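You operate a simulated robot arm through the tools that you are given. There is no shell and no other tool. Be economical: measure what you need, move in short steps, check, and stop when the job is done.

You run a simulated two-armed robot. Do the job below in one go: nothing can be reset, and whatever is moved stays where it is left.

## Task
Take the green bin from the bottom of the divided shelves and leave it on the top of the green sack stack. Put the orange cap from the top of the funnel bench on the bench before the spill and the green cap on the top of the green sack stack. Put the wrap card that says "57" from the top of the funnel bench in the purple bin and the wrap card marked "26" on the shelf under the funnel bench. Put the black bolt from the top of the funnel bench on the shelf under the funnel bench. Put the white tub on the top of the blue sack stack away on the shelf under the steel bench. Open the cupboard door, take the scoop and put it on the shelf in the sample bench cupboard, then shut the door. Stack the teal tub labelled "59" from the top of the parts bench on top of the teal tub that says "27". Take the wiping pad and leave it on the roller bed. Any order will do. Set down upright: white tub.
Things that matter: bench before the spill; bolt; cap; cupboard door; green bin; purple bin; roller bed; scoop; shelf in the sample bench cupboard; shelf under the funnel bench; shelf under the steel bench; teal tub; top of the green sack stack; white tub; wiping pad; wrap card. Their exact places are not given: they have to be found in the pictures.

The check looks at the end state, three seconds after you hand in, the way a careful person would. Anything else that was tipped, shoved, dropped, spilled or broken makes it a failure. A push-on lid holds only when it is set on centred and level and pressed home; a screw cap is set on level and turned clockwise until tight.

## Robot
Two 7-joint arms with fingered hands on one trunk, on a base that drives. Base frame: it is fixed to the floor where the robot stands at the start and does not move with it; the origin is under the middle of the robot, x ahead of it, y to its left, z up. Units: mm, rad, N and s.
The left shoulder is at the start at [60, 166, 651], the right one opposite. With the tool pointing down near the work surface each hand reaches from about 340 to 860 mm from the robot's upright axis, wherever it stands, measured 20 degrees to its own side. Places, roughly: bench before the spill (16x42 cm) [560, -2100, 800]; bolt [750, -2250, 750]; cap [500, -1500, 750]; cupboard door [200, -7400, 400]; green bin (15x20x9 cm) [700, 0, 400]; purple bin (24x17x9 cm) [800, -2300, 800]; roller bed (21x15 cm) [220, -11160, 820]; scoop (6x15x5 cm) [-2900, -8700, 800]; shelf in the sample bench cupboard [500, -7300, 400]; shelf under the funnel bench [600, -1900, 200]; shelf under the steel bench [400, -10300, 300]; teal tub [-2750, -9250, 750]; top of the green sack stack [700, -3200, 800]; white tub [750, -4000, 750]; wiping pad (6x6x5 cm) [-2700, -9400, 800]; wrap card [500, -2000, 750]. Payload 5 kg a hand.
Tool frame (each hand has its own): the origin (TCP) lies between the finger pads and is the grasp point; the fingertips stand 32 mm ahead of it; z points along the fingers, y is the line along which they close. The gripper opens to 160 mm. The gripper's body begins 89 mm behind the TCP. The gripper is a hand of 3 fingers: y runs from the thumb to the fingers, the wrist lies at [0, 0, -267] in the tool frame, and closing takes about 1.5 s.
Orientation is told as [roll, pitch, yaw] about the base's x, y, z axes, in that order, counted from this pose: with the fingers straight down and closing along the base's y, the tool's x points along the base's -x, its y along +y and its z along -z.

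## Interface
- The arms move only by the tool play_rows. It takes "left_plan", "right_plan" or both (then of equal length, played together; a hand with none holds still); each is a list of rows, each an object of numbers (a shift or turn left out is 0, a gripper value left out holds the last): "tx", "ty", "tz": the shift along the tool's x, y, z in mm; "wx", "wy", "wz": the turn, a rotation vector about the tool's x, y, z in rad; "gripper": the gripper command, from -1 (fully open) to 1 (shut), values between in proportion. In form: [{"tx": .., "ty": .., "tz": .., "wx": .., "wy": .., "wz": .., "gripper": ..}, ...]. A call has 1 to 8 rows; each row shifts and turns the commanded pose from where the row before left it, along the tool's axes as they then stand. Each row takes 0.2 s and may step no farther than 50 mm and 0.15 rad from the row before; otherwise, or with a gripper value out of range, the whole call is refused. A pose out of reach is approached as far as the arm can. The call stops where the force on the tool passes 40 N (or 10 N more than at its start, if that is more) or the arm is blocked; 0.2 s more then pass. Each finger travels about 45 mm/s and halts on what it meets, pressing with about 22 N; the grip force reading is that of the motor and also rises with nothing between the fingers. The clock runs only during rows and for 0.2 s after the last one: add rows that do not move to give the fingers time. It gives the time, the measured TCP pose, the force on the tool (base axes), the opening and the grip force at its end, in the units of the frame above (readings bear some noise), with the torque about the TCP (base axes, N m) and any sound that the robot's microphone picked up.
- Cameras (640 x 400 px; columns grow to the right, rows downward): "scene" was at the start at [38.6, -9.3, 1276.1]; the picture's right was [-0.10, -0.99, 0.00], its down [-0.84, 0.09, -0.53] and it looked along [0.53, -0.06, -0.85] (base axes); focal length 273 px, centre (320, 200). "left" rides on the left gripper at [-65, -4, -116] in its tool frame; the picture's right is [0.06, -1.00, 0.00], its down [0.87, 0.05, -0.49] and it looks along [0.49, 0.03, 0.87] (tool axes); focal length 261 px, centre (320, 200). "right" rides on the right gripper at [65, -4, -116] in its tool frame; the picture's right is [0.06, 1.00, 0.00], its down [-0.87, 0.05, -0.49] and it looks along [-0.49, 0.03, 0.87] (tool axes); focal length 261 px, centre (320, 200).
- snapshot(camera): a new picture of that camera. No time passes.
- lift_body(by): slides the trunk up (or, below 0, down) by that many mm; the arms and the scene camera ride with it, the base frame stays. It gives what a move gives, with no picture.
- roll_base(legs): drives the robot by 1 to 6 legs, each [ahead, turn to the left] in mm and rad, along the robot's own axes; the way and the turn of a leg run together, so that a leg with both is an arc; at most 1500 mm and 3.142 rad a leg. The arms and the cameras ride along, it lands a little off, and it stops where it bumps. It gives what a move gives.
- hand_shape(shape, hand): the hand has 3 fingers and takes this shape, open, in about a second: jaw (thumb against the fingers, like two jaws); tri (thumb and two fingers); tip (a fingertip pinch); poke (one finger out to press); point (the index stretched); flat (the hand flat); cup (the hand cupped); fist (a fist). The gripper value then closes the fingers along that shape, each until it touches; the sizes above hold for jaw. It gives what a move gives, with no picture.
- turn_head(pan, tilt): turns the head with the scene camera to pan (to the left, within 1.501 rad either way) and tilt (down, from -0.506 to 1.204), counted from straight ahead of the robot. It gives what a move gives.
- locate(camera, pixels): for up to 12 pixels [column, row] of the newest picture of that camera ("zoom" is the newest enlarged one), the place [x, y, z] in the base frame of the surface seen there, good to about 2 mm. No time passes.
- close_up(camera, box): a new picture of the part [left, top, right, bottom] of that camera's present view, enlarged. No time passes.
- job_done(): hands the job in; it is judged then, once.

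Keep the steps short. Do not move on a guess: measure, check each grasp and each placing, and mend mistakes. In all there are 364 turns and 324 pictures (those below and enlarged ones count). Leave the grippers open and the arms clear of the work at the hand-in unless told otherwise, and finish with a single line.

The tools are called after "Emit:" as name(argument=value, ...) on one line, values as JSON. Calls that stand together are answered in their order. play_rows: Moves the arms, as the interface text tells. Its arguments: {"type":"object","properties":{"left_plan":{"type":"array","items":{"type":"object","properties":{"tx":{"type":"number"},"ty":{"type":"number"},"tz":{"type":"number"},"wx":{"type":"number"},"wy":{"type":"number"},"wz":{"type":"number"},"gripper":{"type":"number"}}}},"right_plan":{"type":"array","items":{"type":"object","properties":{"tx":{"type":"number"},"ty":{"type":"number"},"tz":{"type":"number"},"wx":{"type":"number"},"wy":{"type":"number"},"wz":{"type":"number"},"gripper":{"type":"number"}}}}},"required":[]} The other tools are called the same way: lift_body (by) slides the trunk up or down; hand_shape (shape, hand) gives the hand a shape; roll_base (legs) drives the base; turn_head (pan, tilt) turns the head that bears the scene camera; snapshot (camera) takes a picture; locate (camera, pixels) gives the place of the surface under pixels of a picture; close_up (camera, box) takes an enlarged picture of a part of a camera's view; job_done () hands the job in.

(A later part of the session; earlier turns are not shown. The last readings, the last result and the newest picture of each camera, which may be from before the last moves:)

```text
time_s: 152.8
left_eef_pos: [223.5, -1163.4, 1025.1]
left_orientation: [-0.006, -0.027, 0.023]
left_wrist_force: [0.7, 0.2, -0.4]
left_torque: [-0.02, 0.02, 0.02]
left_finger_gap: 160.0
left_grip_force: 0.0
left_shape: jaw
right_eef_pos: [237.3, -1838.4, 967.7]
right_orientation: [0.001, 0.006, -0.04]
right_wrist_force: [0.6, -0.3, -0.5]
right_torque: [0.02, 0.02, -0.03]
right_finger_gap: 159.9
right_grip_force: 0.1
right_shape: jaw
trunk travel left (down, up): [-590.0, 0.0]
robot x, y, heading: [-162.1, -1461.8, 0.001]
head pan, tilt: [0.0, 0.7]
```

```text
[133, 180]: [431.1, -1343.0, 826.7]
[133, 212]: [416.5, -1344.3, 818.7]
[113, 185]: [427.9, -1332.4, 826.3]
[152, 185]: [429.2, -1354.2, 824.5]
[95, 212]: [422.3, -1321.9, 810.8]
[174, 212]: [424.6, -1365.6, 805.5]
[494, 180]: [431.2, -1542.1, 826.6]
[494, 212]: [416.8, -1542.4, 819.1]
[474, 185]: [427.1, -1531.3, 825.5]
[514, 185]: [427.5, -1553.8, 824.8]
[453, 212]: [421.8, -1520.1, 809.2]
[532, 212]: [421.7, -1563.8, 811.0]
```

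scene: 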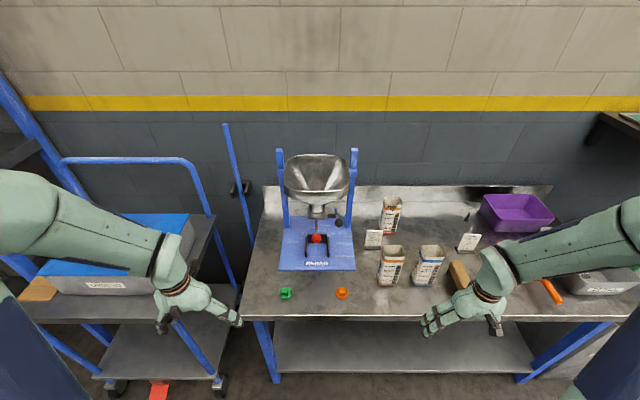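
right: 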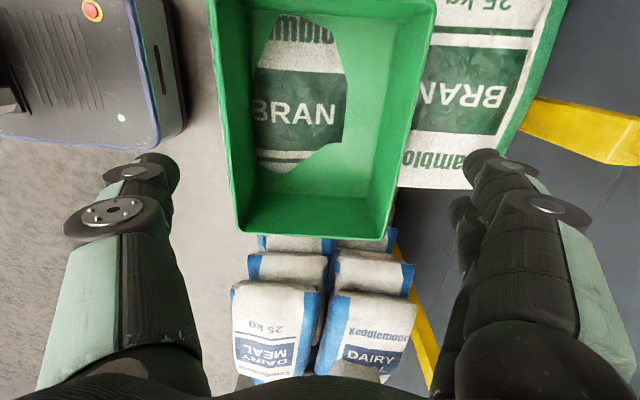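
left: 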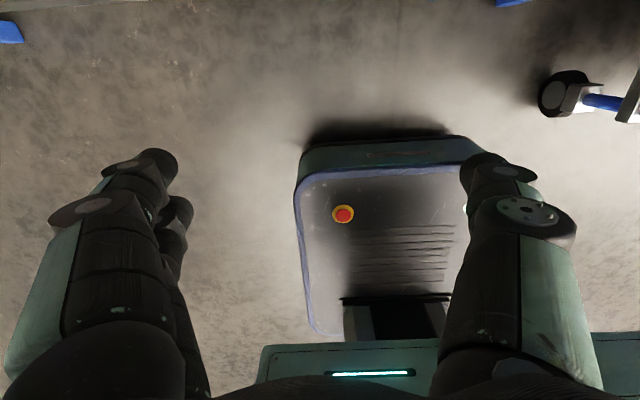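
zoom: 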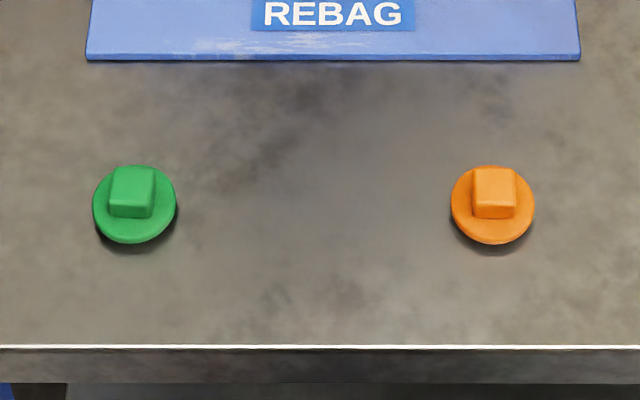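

Knob centres: green (427, −1343), orange (427, −1542), top z 827, brim z ~810. Bring both hands in front of them with narrowed openings.

Emit:
play_rows(left_plan=[{"ty": -45, "wx": -0.006, "wy": 0.027, "wz": 0.023, "gripper": 0.2}, {"ty": -45}, {"ty": -45}, {"ty": -45}, {}, {}, {"tx": -40}, {"tx": -40}], right_plan=[{"ty": 49, "wz": -0.04, "gripper": 0.2}, {"ty": 49}, {"ty": 49}, {"ty": 49}, {"ty": 49}, {"ty": 49}, {"tx": -40}, {"tx": -40}])

Emit:
play_rows(left_plan=[{"tx": -40}, {"tx": -40}, {"tx": -43}, {"tz": 40}, {"tz": 40}, {}], right_plan=[{"tx": -40}, {"tx": -40}, {"tx": -30}, {"tz": 12}, {"tz": 12}, {}])

Emit:
snapshot(camera="right")

Emit:
snapshot(camera="left")

```text
time_s: 154.6
left_eef_pos: [303.8, -1343.9, 1025.3]
left_orientation: [-0.001, 0.0, 0.0]
left_wrist_force: [1.3, 1.0, -0.4]
left_torque: [-0.02, 0.01, 0.01]
left_finger_gap: 64.5
left_grip_force: 0.1
left_shape: jaw
right_eef_pos: [319.0, -1546.3, 967.2]
right_orientation: [-0.001, 0.005, 0.001]
right_wrist_force: [0.4, 0.5, -0.5]
right_torque: [-0.01, 0.03, -0.02]
right_finger_gap: 64.4
right_grip_force: 0.0
right_shape: jaw
trunk travel left (down, up): [-590.0, 0.0]
robot x, y, heading: [-153.3, -1467.5, -0.001]
head pan, tilt: [0.0, 0.7]
```

```text
time_s: 156.0
left_eef_pos: [426.0, -1342.1, 943.6]
left_orientation: [-0.001, -0.001, 0.0]
left_wrist_force: [-0.1, 0.2, -0.1]
left_torque: [0.0, -0.02, -0.03]
left_finger_gap: 64.3
left_grip_force: 0.2
left_shape: jaw
right_eef_pos: [427.7, -1545.6, 944.1]
right_orientation: [0.001, 0.001, 0.004]
right_wrist_force: [-0.5, 0.2, 0.3]
right_torque: [-0.01, 0.02, -0.01]
right_finger_gap: 64.4
right_grip_force: 0.1
right_shape: jaw
trunk travel left (down, up): [-590.0, 0.0]
robot x, y, heading: [-159.2, -1462.4, -0.003]
head pan, tilt: [0.0, 0.7]
```

```text
271 pictures are left
```

right: 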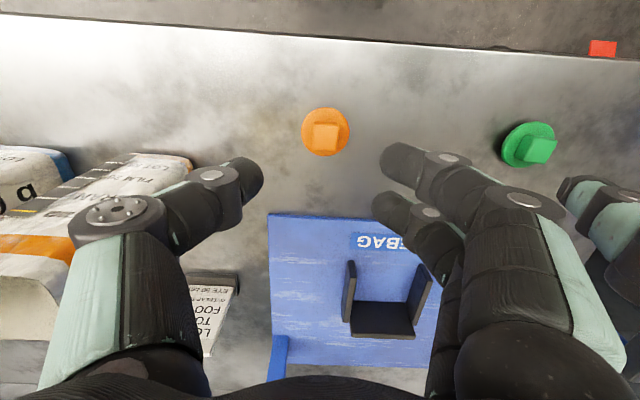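

```text
270 pictures are left
```

left: 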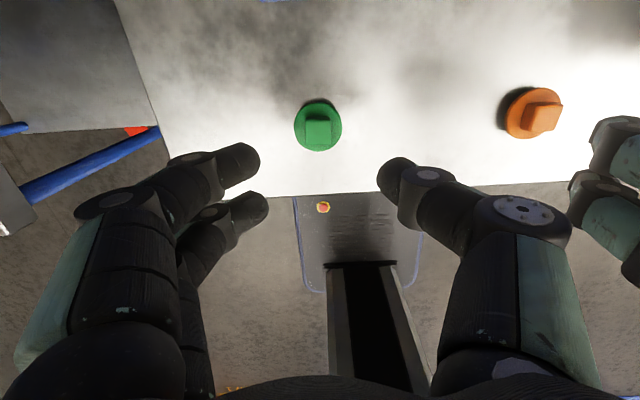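

Centred. Descend to z≈845.

Emit:
play_rows(left_plan=[{"tz": 40}, {"tz": 35}, {"tz": 24}, {}], right_plan=[{"tz": 40, "ty": 3}, {"tz": 35}, {"tz": 24}, {}])

Emit:
snapshot(camera="right")

Emit:
snapshot(camera="left")

```text
time_s: 157.0
left_eef_pos: [426.4, -1341.2, 845.7]
left_orientation: [0.001, -0.002, 0.0]
left_wrist_force: [0.2, 0.5, 0.1]
left_torque: [0.02, -0.03, 0.02]
left_finger_gap: 64.6
left_grip_force: 0.0
left_shape: jaw
right_eef_pos: [422.5, -1540.9, 842.5]
right_orientation: [0.0, 0.002, 0.001]
right_wrist_force: [-0.2, -0.4, 0.0]
right_torque: [0.01, -0.04, 0.01]
right_finger_gap: 64.5
right_grip_force: 0.1
right_shape: jaw
trunk travel left (down, up): [-590.0, 0.0]
robot x, y, heading: [-156.3, -1461.7, 0.001]
head pan, tilt: [0.0, 0.7]
```

```text
269 pictures are left
```

right: 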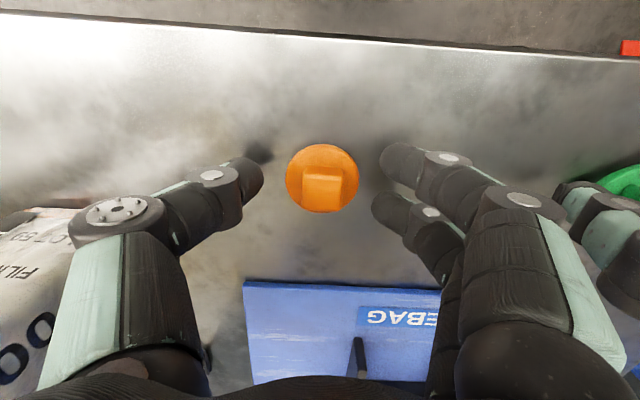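

```text
268 pictures are left
```

left: 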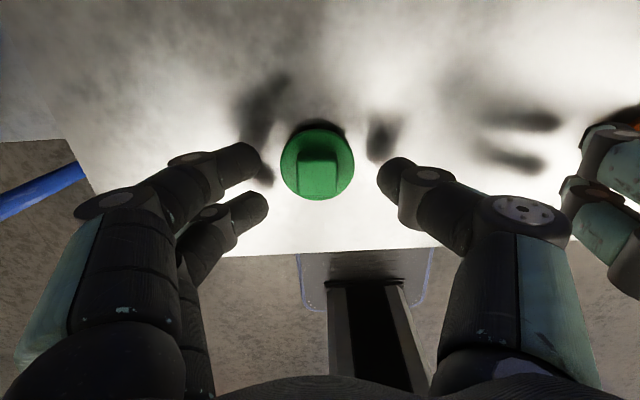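

Knobs lie between the fingertips. Close both.

Emit:
play_rows(left_plan=[{"gripper": 1}, {}, {}, {}, {}], right_plan=[{"gripper": 1}, {}, {}, {}, {}])

Emit:
play_rows(left_plan=[{"tz": -40}, {"tz": -50}, {"tz": -50}, {}], right_plan=[{"tz": -40}, {"tz": -50}, {"tz": -50}, {}])

Emit:
snapshot(camera="right")

Emit:
snapshot(camera="left")

```text
time_s: 158.2
left_eef_pos: [425.5, -1341.7, 844.6]
left_orientation: [-0.001, -0.002, 0.001]
left_wrist_force: [-0.8, -0.1, -0.4]
left_torque: [0.02, -0.01, -0.02]
left_finger_gap: 21.3
left_grip_force: 21.9
left_shape: jaw
right_eef_pos: [423.8, -1542.8, 843.1]
right_orientation: [-0.001, 0.003, 0.002]
right_wrist_force: [0.3, 0.4, 1.9]
right_torque: [0.04, 0.01, 0.01]
right_finger_gap: 21.3
right_grip_force: 22.1
right_shape: jaw
trunk travel left (down, up): [-590.0, 0.0]
robot x, y, heading: [-156.0, -1460.1, 0.004]
head pan, tilt: [0.0, 0.7]
```

```text
time_s: 159.2
left_eef_pos: [426.4, -1344.3, 985.1]
left_orientation: [0.0, 0.0, -0.001]
left_wrist_force: [0.3, 0.3, 0.5]
left_torque: [-0.01, 0.03, 0.03]
left_finger_gap: 21.2
left_grip_force: 22.2
left_shape: jaw
right_eef_pos: [429.4, -1539.7, 986.1]
right_orientation: [0.001, 0.007, 0.001]
right_wrist_force: [0.3, 0.1, -1.1]
right_torque: [-0.03, 0.02, 0.0]
right_finger_gap: 21.4
right_grip_force: 21.8
right_shape: jaw
trunk travel left (down, up): [-590.0, 0.0]
robot x, y, heading: [-161.3, -1462.9, 0.002]
head pan, tilt: [0.0, 0.7]
```

```text
267 pictures are left
```

right: 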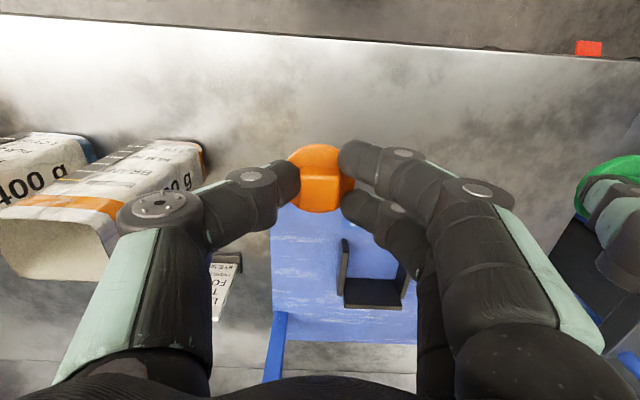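

```text
266 pictures are left
```

left: 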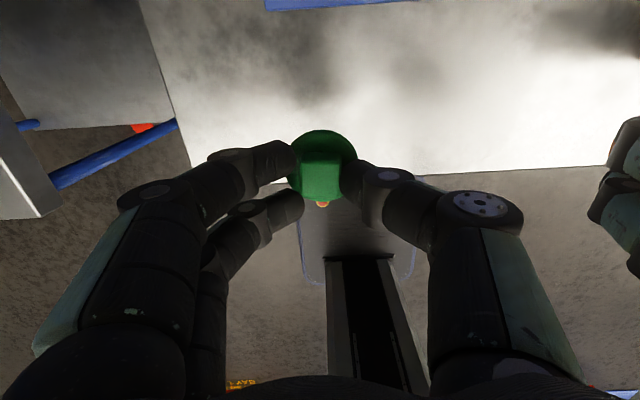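

Both caps held. Back off, move along to y≈−2050 and approach again.

Emit:
roll_base(legs=[[-420, 0], [0, -1.571], [590, 0], [0, 1.571]])

Emit:
snapshot(camera="scene")

```text
time_s: 172.8
left_eef_pos: [-13.5, -1945.0, 983.8]
left_orientation: [0.0, 0.0, -0.007]
left_wrist_force: [-0.5, 0.8, 0.5]
left_torque: [-0.01, -0.01, 0.0]
left_finger_gap: 17.7
left_grip_force: 22.3
left_shape: jaw
right_eef_pos: [-12.5, -2140.2, 986.5]
right_orientation: [0.0, 0.004, -0.006]
right_wrist_force: [0.2, 1.1, 0.0]
right_torque: [0.0, 0.0, -0.02]
right_finger_gap: 20.9
right_grip_force: 21.9
right_shape: jaw
trunk travel left (down, up): [-590.0, 0.0]
robot x, y, heading: [-601.2, -2056.3, -0.007]
head pan, tilt: [0.0, 0.7]
```

```text
265 pictures are left
```

scene: 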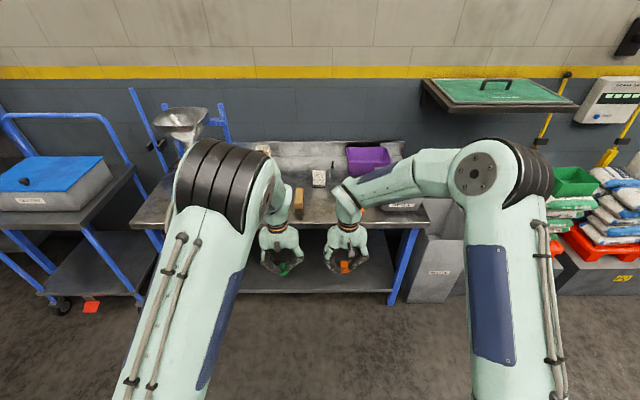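

Left gap changed to 17.7; check both grips.

Emit:
snapshot(camera="left")

Emit:
snapshot(camera="right")

```text
264 pictures are left
```

left: 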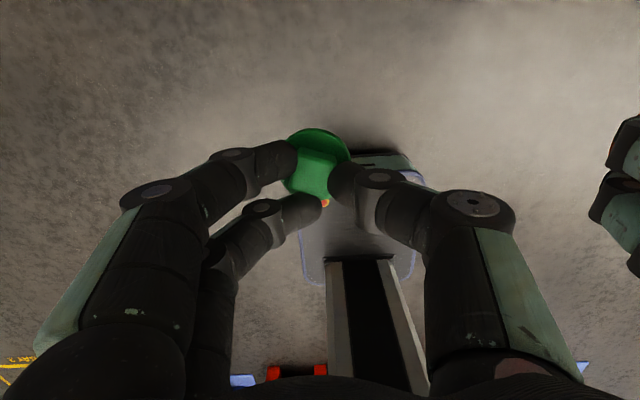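

```text
263 pictures are left
```

right: 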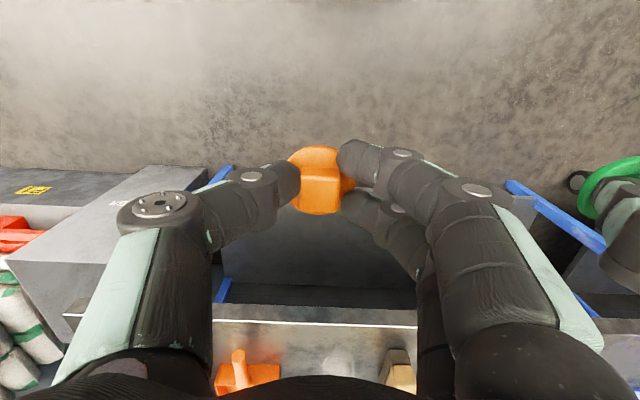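

Left cap has turned slightly in the grip but is held. Approach the bench and place the orange cap.

Emit:
roll_base(legs=[[440, 0]])

Emit:
play_rows(right_plan=[{"tx": -40, "ty": 8}, {"tx": -40, "ty": 8}, {"tx": -35}, {}])

Emit:
snapshot(camera="right")

Emit:
snapshot(camera="scene")

```text
time_s: 175.5
left_eef_pos: [422.1, -1947.2, 982.5]
left_orientation: [-0.002, 0.0, -0.007]
left_wrist_force: [-0.2, 0.0, -0.5]
left_torque: [0.04, 0.01, 0.0]
left_finger_gap: 17.9
left_grip_force: 21.9
left_shape: jaw
right_eef_pos: [422.9, -2142.5, 986.0]
right_orientation: [0.001, 0.007, -0.006]
right_wrist_force: [0.6, -0.3, -0.2]
right_torque: [0.04, 0.03, -0.02]
right_finger_gap: 21.0
right_grip_force: 21.9
right_shape: jaw
trunk travel left (down, up): [-590.0, 0.0]
robot x, y, heading: [-162.0, -2060.7, -0.001]
head pan, tilt: [0.0, 0.7]
```

```text
time_s: 176.5
left_eef_pos: [421.7, -1946.4, 982.9]
left_orientation: [0.0, -0.001, -0.007]
left_wrist_force: [-0.1, 0.0, -0.6]
left_torque: [0.01, -0.01, -0.02]
left_finger_gap: 17.4
left_grip_force: 22.1
left_shape: jaw
right_eef_pos: [538.3, -2127.6, 988.0]
right_orientation: [0.0, 0.003, -0.005]
right_wrist_force: [-0.2, 0.3, -0.9]
right_torque: [0.02, 0.0, 0.03]
right_finger_gap: 21.0
right_grip_force: 22.5
right_shape: jaw
trunk travel left (down, up): [-590.0, 0.0]
robot x, y, heading: [-165.8, -2057.5, -0.004]
head pan, tilt: [0.0, 0.7]
```

```text
262 pictures are left
```

right: 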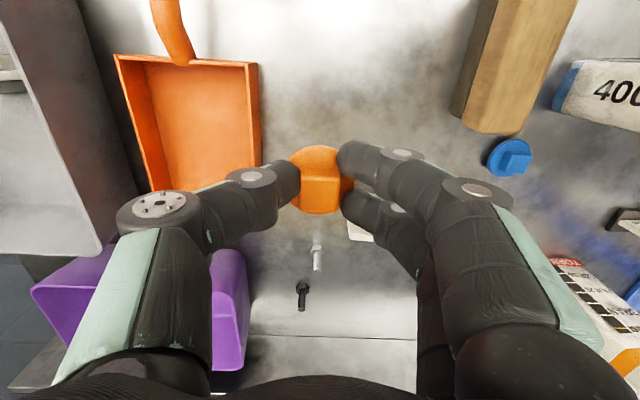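

```text
261 pictures are left
```

scene: 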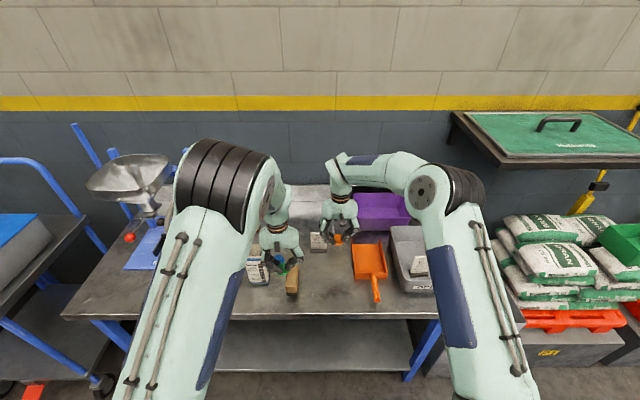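

Clear around. Lower to z≈845 and release.

Emit:
play_rows(right_plan=[{"tz": 50}, {"tz": 50}, {"tz": 35}, {"tz": 5}, {"tz": 3}, {}])

Emit:
play_rows(right_plan=[{"gripper": 0.2}, {}, {}, {}, {"tz": -50}, {"tz": -50}, {"tz": -40}, {}])

Emit:
snapshot(camera="right")

```text
time_s: 177.9
left_eef_pos: [422.8, -1946.6, 983.2]
left_orientation: [-0.001, 0.001, -0.006]
left_wrist_force: [0.8, 0.1, -0.1]
left_torque: [0.01, -0.03, -0.02]
left_finger_gap: 17.8
left_grip_force: 22.0
left_shape: jaw
right_eef_pos: [538.1, -2126.6, 844.3]
right_orientation: [0.0, 0.002, -0.005]
right_wrist_force: [0.2, -0.3, -0.4]
right_torque: [-0.01, -0.01, -0.02]
right_finger_gap: 20.9
right_grip_force: 21.6
right_shape: jaw
trunk travel left (down, up): [-590.0, 0.0]
robot x, y, heading: [-161.9, -2057.6, -0.003]
head pan, tilt: [0.0, 0.7]
```

```text
time_s: 179.7
left_eef_pos: [422.4, -1947.7, 983.1]
left_orientation: [0.0, 0.0, -0.007]
left_wrist_force: [-0.2, -0.6, -0.8]
left_torque: [-0.03, 0.03, -0.03]
left_finger_gap: 17.7
left_grip_force: 21.8
left_shape: jaw
right_eef_pos: [539.2, -2126.4, 984.2]
right_orientation: [0.001, 0.006, -0.005]
right_wrist_force: [0.7, 0.0, -0.3]
right_torque: [0.0, 0.03, 0.03]
right_finger_gap: 63.2
right_grip_force: 0.0
right_shape: jaw
trunk travel left (down, up): [-590.0, 0.0]
robot x, y, heading: [-164.6, -2062.4, -0.005]
head pan, tilt: [0.0, 0.7]
```

```text
260 pictures are left
```

right: 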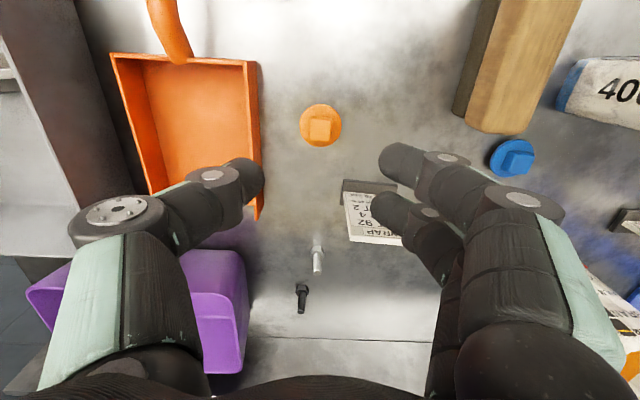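

Orange cap is placed. Next the black bolt (right view (302, 297)), standing behind the silver one at (318, 258). Measure.

Emit:
close_up(camera="right", box=[250, 220, 370, 340])

Emit:
locate(camera="zoom", pixels=[[262, 342], [290, 375], [278, 400], [270, 455], [345, 190], [362, 145], [365, 270]])

```text
3.33 times, centred on (310, 280) of right
```

zoom: 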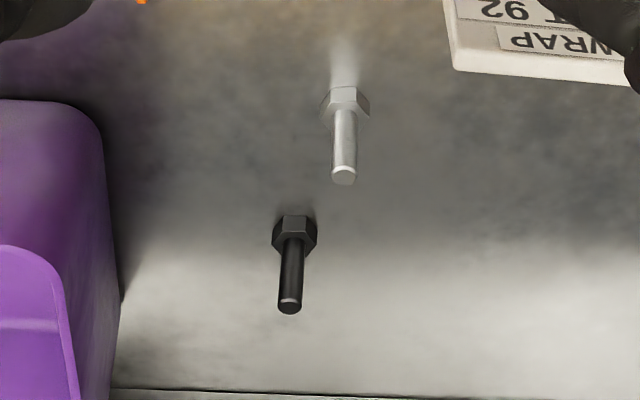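

```text
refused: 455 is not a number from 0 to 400
```

Emit:
locate(camera="zoom", pixels=[[294, 228], [294, 245], [292, 275], [290, 306], [345, 176], [345, 95], [345, 130], [274, 235], [315, 235]])

```text
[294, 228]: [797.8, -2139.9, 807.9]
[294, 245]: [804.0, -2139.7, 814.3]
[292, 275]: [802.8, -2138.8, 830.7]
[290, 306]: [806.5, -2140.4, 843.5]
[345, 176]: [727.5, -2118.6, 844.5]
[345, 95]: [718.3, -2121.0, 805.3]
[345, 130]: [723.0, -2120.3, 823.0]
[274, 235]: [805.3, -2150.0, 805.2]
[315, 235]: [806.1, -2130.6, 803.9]
```

Black bolt at (806, −2140), top z 844, head below z 815. Drive 120 forward so it is in reach.

Emit:
roll_base(legs=[[120, 0]])

Emit:
play_rows(right_plan=[{"tx": -40, "ty": -3}, {"tx": -40, "ty": -3}, {"tx": -40, "ty": -3}, {"tx": -26, "ty": -4}, {}])

Emit:
snapshot(camera="right")

```text
time_s: 180.9
left_eef_pos: [545.5, -1947.5, 983.9]
left_orientation: [-0.002, 0.002, -0.004]
left_wrist_force: [0.2, -0.2, -1.5]
left_torque: [0.0, 0.04, 0.01]
left_finger_gap: 17.6
left_grip_force: 21.9
left_shape: jaw
right_eef_pos: [663.7, -2128.4, 982.7]
right_orientation: [-0.002, 0.005, -0.005]
right_wrist_force: [-0.6, 1.2, 0.0]
right_torque: [-0.02, 0.04, 0.02]
right_finger_gap: 63.6
right_grip_force: 0.0
right_shape: jaw
trunk travel left (down, up): [-590.0, 0.0]
robot x, y, heading: [-37.6, -2063.6, -0.0]
head pan, tilt: [0.0, 0.7]
```

```text
time_s: 182.1
left_eef_pos: [544.3, -1946.3, 982.8]
left_orientation: [0.0, 0.001, -0.004]
left_wrist_force: [-0.2, 0.4, -1.6]
left_torque: [-0.02, -0.01, -0.02]
left_finger_gap: 17.7
left_grip_force: 21.4
left_shape: jaw
right_eef_pos: [759.5, -2135.7, 984.6]
right_orientation: [0.0, 0.005, -0.005]
right_wrist_force: [0.1, 0.5, -0.1]
right_torque: [0.01, -0.05, -0.03]
right_finger_gap: 63.7
right_grip_force: 0.2
right_shape: jaw
right hand out of reach, approached as far as the arm can: row 3, 4
trunk travel left (down, up): [-590.0, 0.0]
robot x, y, heading: [-40.2, -2064.4, 0.0]
head pan, tilt: [0.0, 0.7]
```

```text
258 pictures are left
```

right: 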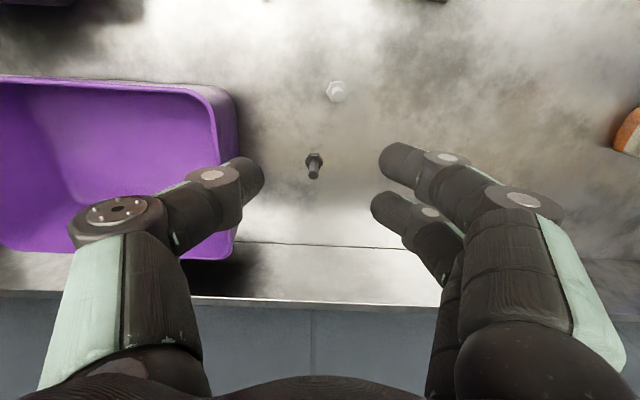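

At this height it's at its limit; lower to z≈890 first, then forward.

Emit:
play_rows(right_plan=[{"tz": 45}, {"tz": 48}, {"tx": -24, "ty": -2}, {"tx": -23, "ty": -2}, {}])

Emit:
snapshot(camera="right")

```text
time_s: 183.3
left_eef_pos: [545.1, -1946.9, 983.5]
left_orientation: [0.0, 0.001, -0.005]
left_wrist_force: [0.2, -0.3, -0.6]
left_torque: [0.0, 0.02, -0.04]
left_finger_gap: 17.7
left_grip_force: 22.0
left_shape: jaw
right_eef_pos: [760.9, -2134.4, 891.6]
right_orientation: [0.0, 0.005, -0.004]
right_wrist_force: [0.2, 0.3, -1.0]
right_torque: [0.02, 0.01, -0.01]
right_finger_gap: 63.4
right_grip_force: 0.2
right_shape: jaw
right hand out of reach, approached as far as the arm can: row 3, 4
trunk travel left (down, up): [-590.0, 0.0]
robot x, y, heading: [-39.5, -2062.1, -0.0]
head pan, tilt: [0.0, 0.7]
```

```text
257 pictures are left
```

right: 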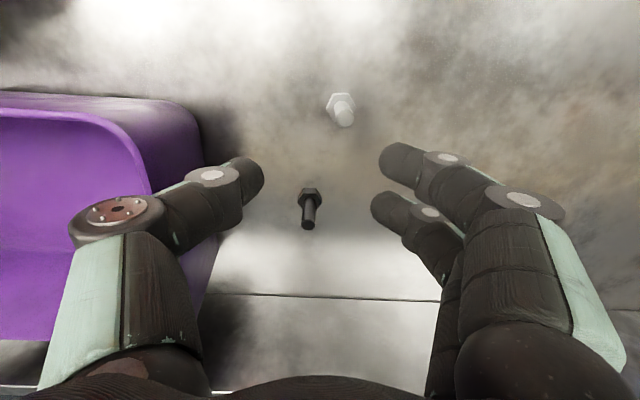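

Tilt the hand forward 0.3 rad to gain reach.

Emit:
play_rows(right_plan=[{"wy": -0.15}, {"wy": -0.15}, {"tx": -21, "tz": 7, "ty": -3}, {"tx": -21, "tz": 7, "ty": -3}, {}])

Emit:
snapshot(camera="right")

```text
time_s: 184.5
left_eef_pos: [544.0, -1947.5, 985.1]
left_orientation: [0.0, 0.001, -0.006]
left_wrist_force: [0.3, -0.3, -0.4]
left_torque: [0.02, -0.02, 0.0]
left_finger_gap: 17.8
left_grip_force: 21.8
left_shape: jaw
right_eef_pos: [804.6, -2140.9, 890.9]
right_orientation: [-0.001, -0.297, -0.003]
right_wrist_force: [-0.3, -0.1, -0.5]
right_torque: [-0.01, -0.02, 0.0]
right_finger_gap: 63.7
right_grip_force: 0.1
right_shape: jaw
trunk travel left (down, up): [-590.0, 0.0]
robot x, y, heading: [-40.7, -2062.8, -0.006]
head pan, tilt: [0.0, 0.7]
```

```text
256 pictures are left
```

right: 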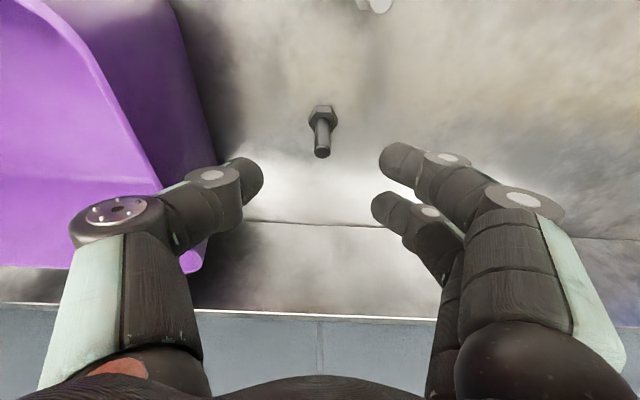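

Emit:
locate(camera="right", pixels=[[205, 130], [215, 150], [150, 120], [322, 150], [322, 112]])

Emit:
play_rows(right_plan=[{"tx": 11, "tz": 20}, {"tx": 11, "tz": 20}, {}])

Emit:
snapshot(camera="right")

```text
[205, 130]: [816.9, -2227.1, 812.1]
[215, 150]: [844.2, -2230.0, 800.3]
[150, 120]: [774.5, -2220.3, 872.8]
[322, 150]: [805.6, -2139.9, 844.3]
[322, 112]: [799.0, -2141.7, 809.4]
```

```text
time_s: 185.3
left_eef_pos: [544.8, -1947.2, 984.5]
left_orientation: [0.001, -0.002, -0.006]
left_wrist_force: [0.7, -0.6, -0.7]
left_torque: [-0.02, -0.04, 0.01]
left_finger_gap: 17.7
left_grip_force: 21.9
left_shape: jaw
right_eef_pos: [792.7, -2142.7, 846.0]
right_orientation: [-0.001, -0.295, -0.005]
right_wrist_force: [0.1, 0.6, -0.4]
right_torque: [0.0, -0.01, 0.02]
right_finger_gap: 63.8
right_grip_force: 0.0
right_shape: jaw
trunk travel left (down, up): [-590.0, 0.0]
robot x, y, heading: [-37.6, -2063.1, -0.003]
head pan, tilt: [0.0, 0.7]
```

```text
255 pictures are left
```

right: 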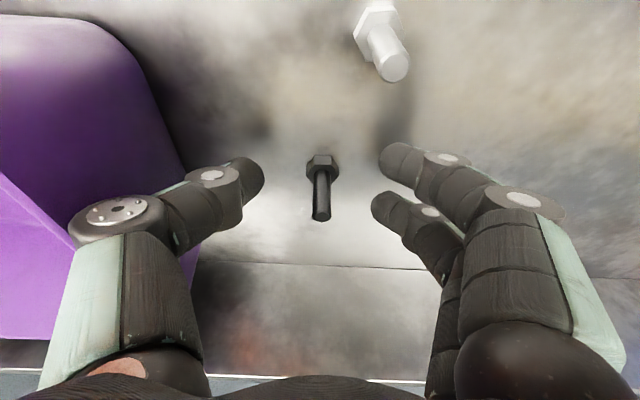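

Emit:
play_rows(right_plan=[{"gripper": 1}, {}, {}, {}, {}, {}])

Emit:
play_rows(right_plan=[{"tx": -6, "tz": -19}, {"tx": -12, "tz": -38}, {"tx": -12, "tz": -38}, {"tx": -10, "tz": -32}, {}])

Emit:
snapshot(camera="right")

```text
time_s: 186.7
left_eef_pos: [545.0, -1946.8, 984.4]
left_orientation: [-0.001, 0.002, -0.005]
left_wrist_force: [-1.0, 0.5, -1.1]
left_torque: [0.0, 0.0, 0.04]
left_finger_gap: 17.5
left_grip_force: 22.0
left_shape: jaw
right_eef_pos: [793.9, -2141.9, 846.1]
right_orientation: [0.002, -0.297, -0.006]
right_wrist_force: [0.0, 0.6, -0.1]
right_torque: [-0.01, 0.01, 0.0]
right_finger_gap: 0.1
right_grip_force: 21.3
right_shape: jaw
trunk travel left (down, up): [-590.0, 0.0]
robot x, y, heading: [-39.6, -2060.8, 0.0]
head pan, tilt: [0.0, 0.7]
```

```text
time_s: 187.9
left_eef_pos: [544.9, -1947.0, 983.9]
left_orientation: [0.0, 0.0, -0.005]
left_wrist_force: [0.6, -0.2, -0.6]
left_torque: [0.03, 0.01, 0.01]
left_finger_gap: 17.6
left_grip_force: 22.6
left_shape: jaw
right_eef_pos: [797.2, -2143.4, 977.7]
right_orientation: [0.0, -0.296, -0.004]
right_wrist_force: [0.4, 0.1, -1.4]
right_torque: [0.0, 0.02, 0.03]
right_finger_gap: 0.0
right_grip_force: 21.8
right_shape: jaw
trunk travel left (down, up): [-590.0, 0.0]
robot x, y, heading: [-41.1, -2063.0, -0.002]
head pan, tilt: [0.0, 0.7]
```

```text
254 pictures are left
```

right: 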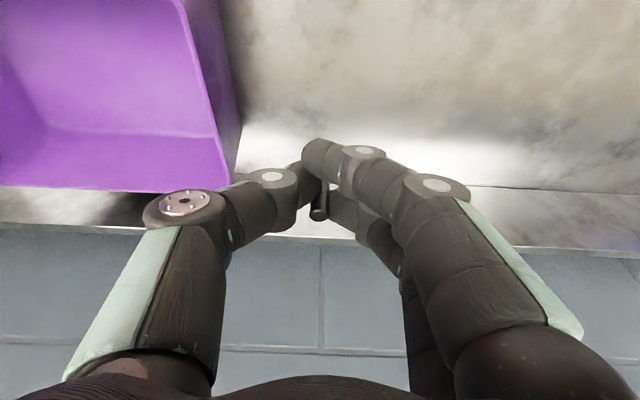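

The bolt is between the fingertips (dark shank at 317, 205) and gone from the bench. Back away and lower the trunk to reach the shelf under the bench.

Emit:
roll_base(legs=[[-540, 0]])

Emit:
lift_body(by=-400)

Emit:
turn_head(pan=0, tilt=0.55)

Emit:
snapshot(camera="scene")

Emit:
snapshot(camera="right")

```text
time_s: 191.0
left_eef_pos: [9.0, -1944.3, 985.1]
left_orientation: [-0.001, -0.002, -0.004]
left_wrist_force: [-0.5, 0.4, 0.4]
left_torque: [0.0, -0.03, -0.02]
left_finger_gap: 17.7
left_grip_force: 21.7
left_shape: jaw
right_eef_pos: [261.0, -2139.1, 978.6]
right_orientation: [-0.001, -0.296, -0.002]
right_wrist_force: [-1.1, -0.2, 0.3]
right_torque: [-0.02, -0.01, -0.01]
right_finger_gap: 0.0
right_grip_force: 22.3
right_shape: jaw
trunk travel left (down, up): [-590.0, 0.0]
robot x, y, heading: [-575.0, -2060.5, -0.005]
head pan, tilt: [0.0, 0.7]
```

```text
time_s: 194.8
left_eef_pos: [10.0, -1944.0, 583.8]
left_orientation: [0.001, -0.001, -0.003]
left_wrist_force: [-0.2, -0.2, -0.8]
left_torque: [-0.01, 0.0, 0.0]
left_finger_gap: 17.7
left_grip_force: 22.1
left_shape: jaw
right_eef_pos: [262.9, -2139.6, 577.2]
right_orientation: [0.0, -0.295, -0.003]
right_wrist_force: [-1.2, -0.1, 0.1]
right_torque: [0.01, 0.06, -0.05]
right_finger_gap: 0.2
right_grip_force: 21.7
right_shape: jaw
trunk travel left (down, up): [-190.0, 400.0]
robot x, y, heading: [-578.0, -2056.9, -0.003]
head pan, tilt: [0.0, 0.7]
```

```text
time_s: 195.5
left_eef_pos: [9.2, -1945.3, 583.3]
left_orientation: [0.001, -0.001, -0.002]
left_wrist_force: [0.3, -0.1, -0.8]
left_torque: [0.01, 0.01, 0.04]
left_finger_gap: 17.8
left_grip_force: 21.7
left_shape: jaw
right_eef_pos: [262.1, -2137.6, 577.6]
right_orientation: [0.001, -0.294, 0.001]
right_wrist_force: [0.4, -0.1, 0.5]
right_torque: [0.01, 0.0, -0.03]
right_finger_gap: 0.2
right_grip_force: 21.7
right_shape: jaw
trunk travel left (down, up): [-190.0, 400.0]
robot x, y, heading: [-573.6, -2061.0, -0.003]
head pan, tilt: [0.0, 0.55]
```

```text
253 pictures are left
```

scene: 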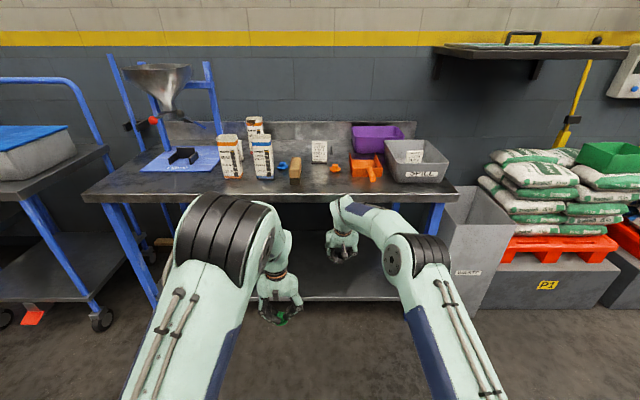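

```text
252 pictures are left
```

right: 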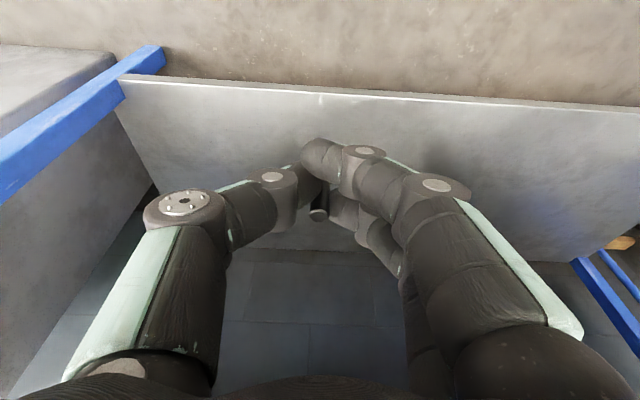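

Emit:
locate(camera="right", pixels=[[320, 98], [320, 120], [480, 130], [230, 110], [150, 60]])

Emit:
lift_body(by=-190)

```text
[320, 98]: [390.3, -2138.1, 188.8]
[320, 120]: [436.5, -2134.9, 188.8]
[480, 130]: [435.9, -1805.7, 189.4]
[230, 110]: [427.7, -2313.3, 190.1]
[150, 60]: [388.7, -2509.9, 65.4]
```

```text
time_s: 197.6
left_eef_pos: [9.8, -1943.3, 395.3]
left_orientation: [0.0, 0.0, -0.003]
left_wrist_force: [0.6, -0.6, -0.6]
left_torque: [0.02, 0.01, 0.0]
left_finger_gap: 17.5
left_grip_force: 21.4
left_shape: jaw
right_eef_pos: [263.0, -2138.4, 387.6]
right_orientation: [0.0, -0.296, -0.002]
right_wrist_force: [0.2, 0.4, 0.2]
right_torque: [-0.02, 0.04, -0.01]
right_finger_gap: 0.1
right_grip_force: 21.9
right_shape: jaw
trunk travel left (down, up): [0.0, 590.0]
robot x, y, heading: [-575.5, -2058.9, -0.001]
head pan, tilt: [0.0, 0.55]
```

Shelf top z≈189, front x≈385. Drive 200 forward so the bolt is over the shelf, then lower.

Emit:
roll_base(legs=[[205, 0]])

Emit:
play_rows(right_plan=[{"tx": 13, "tz": 43}, {"tx": 13, "tz": 43}, {"tx": 11, "tz": 36}, {"tx": 3, "tz": 11}, {}])

Emit:
snapshot(camera="right")

```text
time_s: 199.2
left_eef_pos: [213.5, -1944.6, 393.9]
left_orientation: [-0.001, 0.0, -0.003]
left_wrist_force: [0.1, 0.5, -0.8]
left_torque: [0.02, -0.02, 0.02]
left_finger_gap: 17.6
left_grip_force: 21.4
left_shape: jaw
right_eef_pos: [467.1, -2139.6, 387.4]
right_orientation: [0.001, -0.295, -0.002]
right_wrist_force: [-0.3, -0.4, -0.7]
right_torque: [0.01, -0.01, 0.03]
right_finger_gap: 0.0
right_grip_force: 21.9
right_shape: jaw
trunk travel left (down, up): [0.0, 590.0]
robot x, y, heading: [-374.3, -2062.4, -0.006]
head pan, tilt: [0.0, 0.55]
```

```text
time_s: 200.4
left_eef_pos: [213.2, -1944.6, 393.3]
left_orientation: [0.001, 0.001, -0.003]
left_wrist_force: [-0.6, 1.0, -0.5]
left_torque: [0.0, 0.01, 0.0]
left_finger_gap: 17.5
left_grip_force: 22.3
left_shape: jaw
right_eef_pos: [466.2, -2141.7, 246.3]
right_orientation: [0.001, -0.297, -0.001]
right_wrist_force: [-0.2, 0.1, 0.2]
right_torque: [0.02, 0.0, -0.01]
right_finger_gap: 0.0
right_grip_force: 22.0
right_shape: jaw
trunk travel left (down, up): [0.0, 590.0]
robot x, y, heading: [-374.8, -2058.6, -0.001]
head pan, tilt: [0.0, 0.55]
```

```text
251 pictures are left
```

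right: 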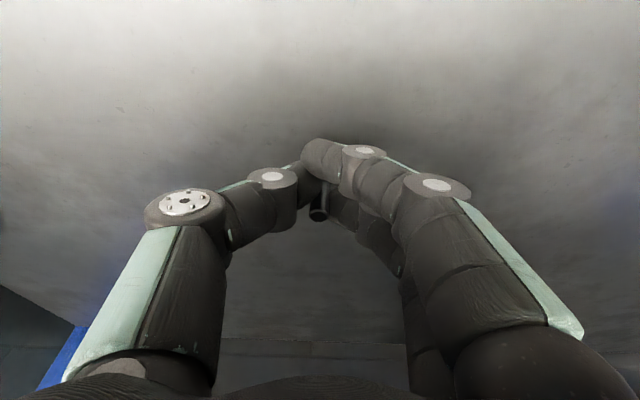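

Lower the last millimetres until contact, then open slowly.

Emit:
play_rows(right_plan=[{"tx": 1, "tz": 4}, {"tx": 1, "tz": 3}, {"tx": 1, "tz": 3}, {"tz": 2}, {}])

Emit:
play_rows(right_plan=[{"gripper": 0.5}, {}, {}, {"gripper": 0.2}, {}, {}])

Emit:
snapshot(camera="right")

```text
time_s: 201.6
left_eef_pos: [212.7, -1943.9, 393.3]
left_orientation: [0.0, -0.001, -0.005]
left_wrist_force: [0.5, -1.0, -0.7]
left_torque: [-0.02, -0.01, 0.0]
left_finger_gap: 17.8
left_grip_force: 21.7
left_shape: jaw
right_eef_pos: [467.5, -2138.9, 235.0]
right_orientation: [0.001, -0.296, -0.001]
right_wrist_force: [-0.2, 0.2, 1.1]
right_torque: [0.06, -0.04, 0.01]
right_finger_gap: 0.0
right_grip_force: 22.1
right_shape: jaw
trunk travel left (down, up): [0.0, 590.0]
robot x, y, heading: [-374.2, -2062.6, -0.003]
head pan, tilt: [0.0, 0.55]
```

```text
time_s: 203.0
left_eef_pos: [212.0, -1943.3, 395.1]
left_orientation: [0.0, 0.0, -0.004]
left_wrist_force: [0.5, -0.2, -0.6]
left_torque: [-0.02, 0.03, -0.01]
left_finger_gap: 17.8
left_grip_force: 22.5
left_shape: jaw
right_eef_pos: [466.2, -2139.2, 236.1]
right_orientation: [0.0, -0.296, -0.001]
right_wrist_force: [0.1, 0.8, 0.0]
right_torque: [0.0, 0.0, 0.0]
right_finger_gap: 63.2
right_grip_force: 0.1
right_shape: jaw
trunk travel left (down, up): [0.0, 590.0]
robot x, y, heading: [-371.4, -2058.2, -0.003]
head pan, tilt: [0.0, 0.55]
```

```text
250 pictures are left
```

right: 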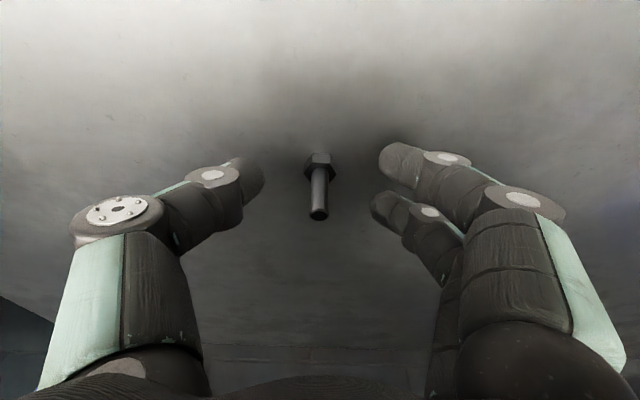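

The bolt stands on the shelf. Rise, back off, raise the trunk, and go to the green stack for the green cap.

Emit:
play_rows(right_plan=[{"tx": -12, "tz": -38}, {"tx": -12, "tz": -38}, {"tx": -12, "tz": -38}, {}])

Emit:
roll_base(legs=[[-300, 0]])

Emit:
lift_body(by=400)

Emit:
lift_body(by=190)

Emit:
roll_base(legs=[[0, -1.571], [1120, 0], [0, 1.571]])

Emit:
snapshot(camera="scene")

```text
time_s: 204.0
left_eef_pos: [213.2, -1944.7, 393.9]
left_orientation: [0.0, 0.0, -0.003]
left_wrist_force: [-0.3, -0.2, -0.5]
left_torque: [0.01, 0.04, 0.01]
left_finger_gap: 17.6
left_grip_force: 21.9
left_shape: jaw
right_eef_pos: [471.0, -2141.5, 359.7]
right_orientation: [0.0, -0.295, -0.002]
right_wrist_force: [1.1, -0.3, -0.3]
right_torque: [-0.01, -0.01, 0.0]
right_finger_gap: 63.8
right_grip_force: 0.1
right_shape: jaw
trunk travel left (down, up): [0.0, 590.0]
robot x, y, heading: [-373.2, -2064.2, -0.003]
head pan, tilt: [0.0, 0.55]
```

```text
time_s: 206.1
left_eef_pos: [-96.0, -1945.4, 393.7]
left_orientation: [0.0, 0.0, -0.008]
left_wrist_force: [-0.6, 0.0, -0.1]
left_torque: [0.01, 0.0, 0.01]
left_finger_gap: 17.6
left_grip_force: 21.9
left_shape: jaw
right_eef_pos: [159.7, -2142.7, 358.9]
right_orientation: [0.001, -0.295, -0.008]
right_wrist_force: [-0.1, 0.7, 0.2]
right_torque: [-0.01, -0.01, -0.01]
right_finger_gap: 63.3
right_grip_force: 0.0
right_shape: jaw
trunk travel left (down, up): [0.0, 590.0]
robot x, y, heading: [-681.3, -2058.0, -0.005]
head pan, tilt: [0.0, 0.55]
```

```text
time_s: 209.9
left_eef_pos: [-95.6, -1946.6, 793.8]
left_orientation: [0.0, 0.0, -0.008]
left_wrist_force: [0.0, -0.8, -1.2]
left_torque: [0.04, -0.01, 0.02]
left_finger_gap: 17.7
left_grip_force: 22.1
left_shape: jaw
right_eef_pos: [159.3, -2142.1, 758.1]
right_orientation: [0.001, -0.295, -0.006]
right_wrist_force: [-0.4, -0.4, -0.3]
right_torque: [-0.04, 0.0, 0.01]
right_finger_gap: 63.6
right_grip_force: 0.1
right_shape: jaw
trunk travel left (down, up): [-400.0, 190.0]
robot x, y, heading: [-680.7, -2056.4, -0.008]
head pan, tilt: [0.0, 0.55]
```

```text
time_s: 212.0
left_eef_pos: [-95.1, -1945.5, 984.3]
left_orientation: [0.0, 0.001, -0.009]
left_wrist_force: [0.4, 0.3, -1.2]
left_torque: [-0.02, -0.01, 0.04]
left_finger_gap: 17.6
left_grip_force: 22.3
left_shape: jaw
right_eef_pos: [161.8, -2142.7, 948.7]
right_orientation: [0.001, -0.295, -0.008]
right_wrist_force: [-0.5, 0.9, 0.4]
right_torque: [0.02, -0.01, 0.01]
right_finger_gap: 63.6
right_grip_force: 0.0
right_shape: jaw
trunk travel left (down, up): [-590.0, 0.0]
robot x, y, heading: [-678.7, -2060.5, -0.008]
head pan, tilt: [0.0, 0.55]
```

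```text
time_s: 225.7
left_eef_pos: [-113.4, -3025.0, 984.1]
left_orientation: [0.0, 0.001, 0.02]
left_wrist_force: [-0.4, 0.2, -0.5]
left_torque: [-0.01, 0.03, 0.01]
left_finger_gap: 17.5
left_grip_force: 22.2
left_shape: jaw
right_eef_pos: [148.3, -3215.7, 949.1]
right_orientation: [-0.001, -0.294, 0.02]
right_wrist_force: [-0.1, -0.3, 0.4]
right_torque: [-0.02, -0.02, 0.02]
right_finger_gap: 63.2
right_grip_force: 0.1
right_shape: jaw
trunk travel left (down, up): [-590.0, 0.0]
robot x, y, heading: [-698.2, -3154.6, 0.024]
head pan, tilt: [0.0, 0.55]
```

```text
249 pictures are left
```

scene: 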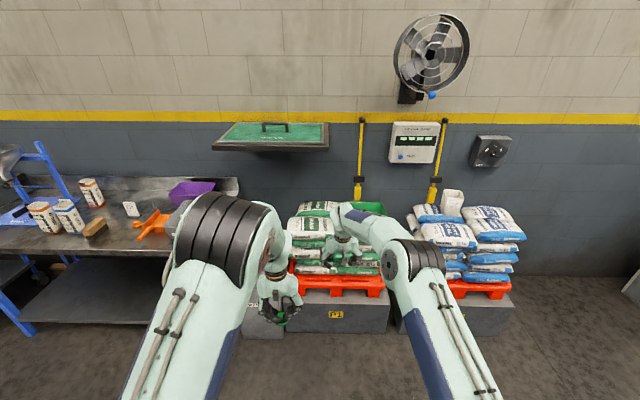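

Retract the right hand first so it clears the wall shelf, level the left hand low, then approach.

Emit:
play_rows(right_plan=[{"tx": 40, "tz": -12, "ty": -20}, {"tx": 40, "tz": -12, "ty": -20}, {"tx": 40, "tz": -12, "ty": -20}, {"tx": 40, "tz": -12, "ty": -20}, {"tx": 40, "tz": -12, "ty": -20}, {"wy": 0.15}, {"wy": 0.15}, {}], left_plan=[{"tz": 20}, {"tz": 20}, {"tz": 20}, {"tz": 20}, {"tz": 20}, {"tz": 18}, {}, {}])

Emit:
roll_base(legs=[[540, -0.024]])

Emit:
snapshot(camera="scene")

```text
time_s: 227.4
left_eef_pos: [-113.0, -3024.4, 867.2]
left_orientation: [0.0, -0.002, 0.019]
left_wrist_force: [-1.1, -0.1, -0.2]
left_torque: [0.04, -0.02, 0.03]
left_finger_gap: 17.2
left_grip_force: 21.7
left_shape: jaw
right_eef_pos: [-61.3, -3320.0, 945.7]
right_orientation: [0.002, 0.005, 0.02]
right_wrist_force: [0.6, 0.1, -0.6]
right_torque: [-0.01, 0.03, 0.02]
right_finger_gap: 63.4
right_grip_force: 0.0
right_shape: jaw
trunk travel left (down, up): [-590.0, 0.0]
robot x, y, heading: [-696.2, -3156.6, 0.02]
head pan, tilt: [0.0, 0.55]
```

```text
time_s: 230.6
left_eef_pos: [426.6, -3028.4, 866.0]
left_orientation: [0.0, 0.0, 0.003]
left_wrist_force: [0.3, 0.2, -0.6]
left_torque: [-0.01, 0.02, -0.01]
left_finger_gap: 17.2
left_grip_force: 21.9
left_shape: jaw
right_eef_pos: [474.3, -3324.5, 945.6]
right_orientation: [0.0, 0.005, 0.001]
right_wrist_force: [0.0, 0.2, 0.0]
right_torque: [-0.03, 0.02, -0.02]
right_finger_gap: 63.8
right_grip_force: 0.1
right_shape: jaw
trunk travel left (down, up): [-590.0, 0.0]
robot x, y, heading: [-157.2, -3148.8, 0.001]
head pan, tilt: [0.0, 0.55]
```

```text
248 pictures are left
```

scene: 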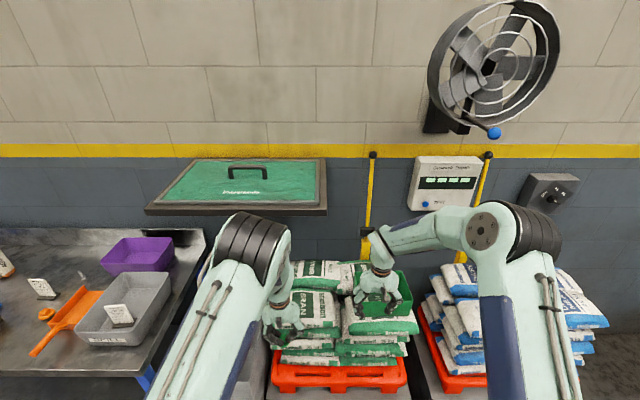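

Left hand forward over the front-left sack.

Emit:
play_rows(left_plan=[{"tx": -36, "ty": -12}, {"tx": -36, "ty": -12}, {"tx": -36, "ty": -12}, {"tx": -36, "ty": -12}, {"tx": -36, "ty": -12}, {}])

Emit:
snapshot(camera="left")

Emit:
close_up(camera="scene", box=[240, 180, 440, 360])

```text
time_s: 232.0
left_eef_pos: [605.2, -3088.5, 869.0]
left_orientation: [0.001, 0.0, 0.001]
left_wrist_force: [0.5, 0.0, -0.1]
left_torque: [0.0, 0.0, 0.02]
left_finger_gap: 16.9
left_grip_force: 22.2
left_shape: jaw
right_eef_pos: [473.1, -3324.5, 946.8]
right_orientation: [0.0, 0.003, 0.002]
right_wrist_force: [0.3, -0.4, -0.5]
right_torque: [0.01, -0.02, 0.02]
right_finger_gap: 63.6
right_grip_force: 0.1
right_shape: jaw
trunk travel left (down, up): [-590.0, 0.0]
robot x, y, heading: [-157.0, -3146.0, 0.003]
head pan, tilt: [0.0, 0.55]
```

```text
247 pictures are left
```

left: 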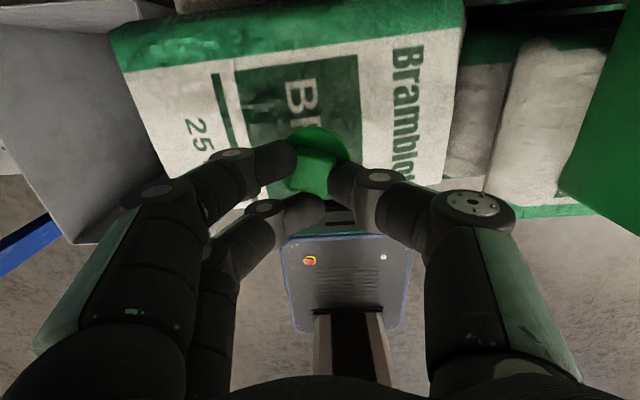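

```text
2.22 times, centred on (340, 270) of scene
```

zoom: 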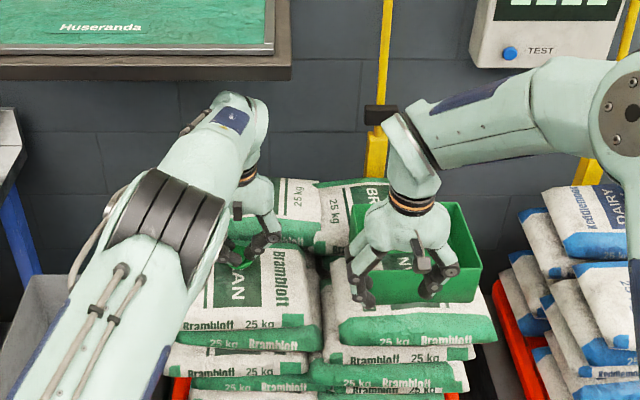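

Lower gently to contact.

Emit:
play_rows(left_plan=[{"tz": 25}, {"tz": 4}, {"tz": 4}, {"tz": 3}, {"tz": 3}, {"tz": 3}, {}])

Emit:
snapshot(camera="left")

```text
time_s: 233.6
left_eef_pos: [608.3, -3088.7, 826.2]
left_orientation: [-0.001, 0.001, 0.003]
left_wrist_force: [0.1, -0.5, 0.3]
left_torque: [0.0, -0.03, -0.01]
left_finger_gap: 17.1
left_grip_force: 21.6
left_shape: jaw
right_eef_pos: [474.7, -3325.7, 946.4]
right_orientation: [-0.001, 0.004, 0.003]
right_wrist_force: [0.5, 0.3, 0.5]
right_torque: [-0.01, -0.02, -0.03]
right_finger_gap: 63.6
right_grip_force: 0.0
right_shape: jaw
trunk travel left (down, up): [-590.0, 0.0]
robot x, y, heading: [-160.5, -3148.8, 0.005]
head pan, tilt: [0.0, 0.55]
```

```text
245 pictures are left
```

left: 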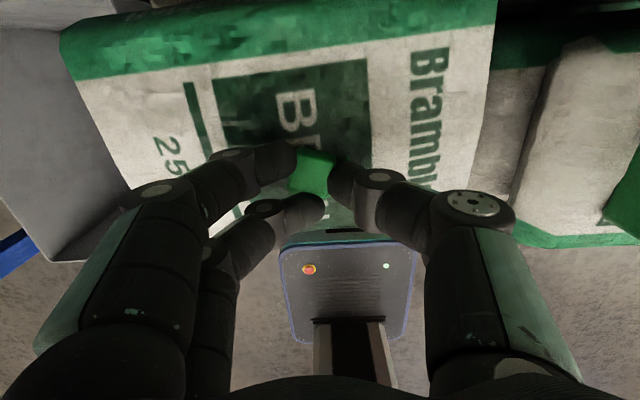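

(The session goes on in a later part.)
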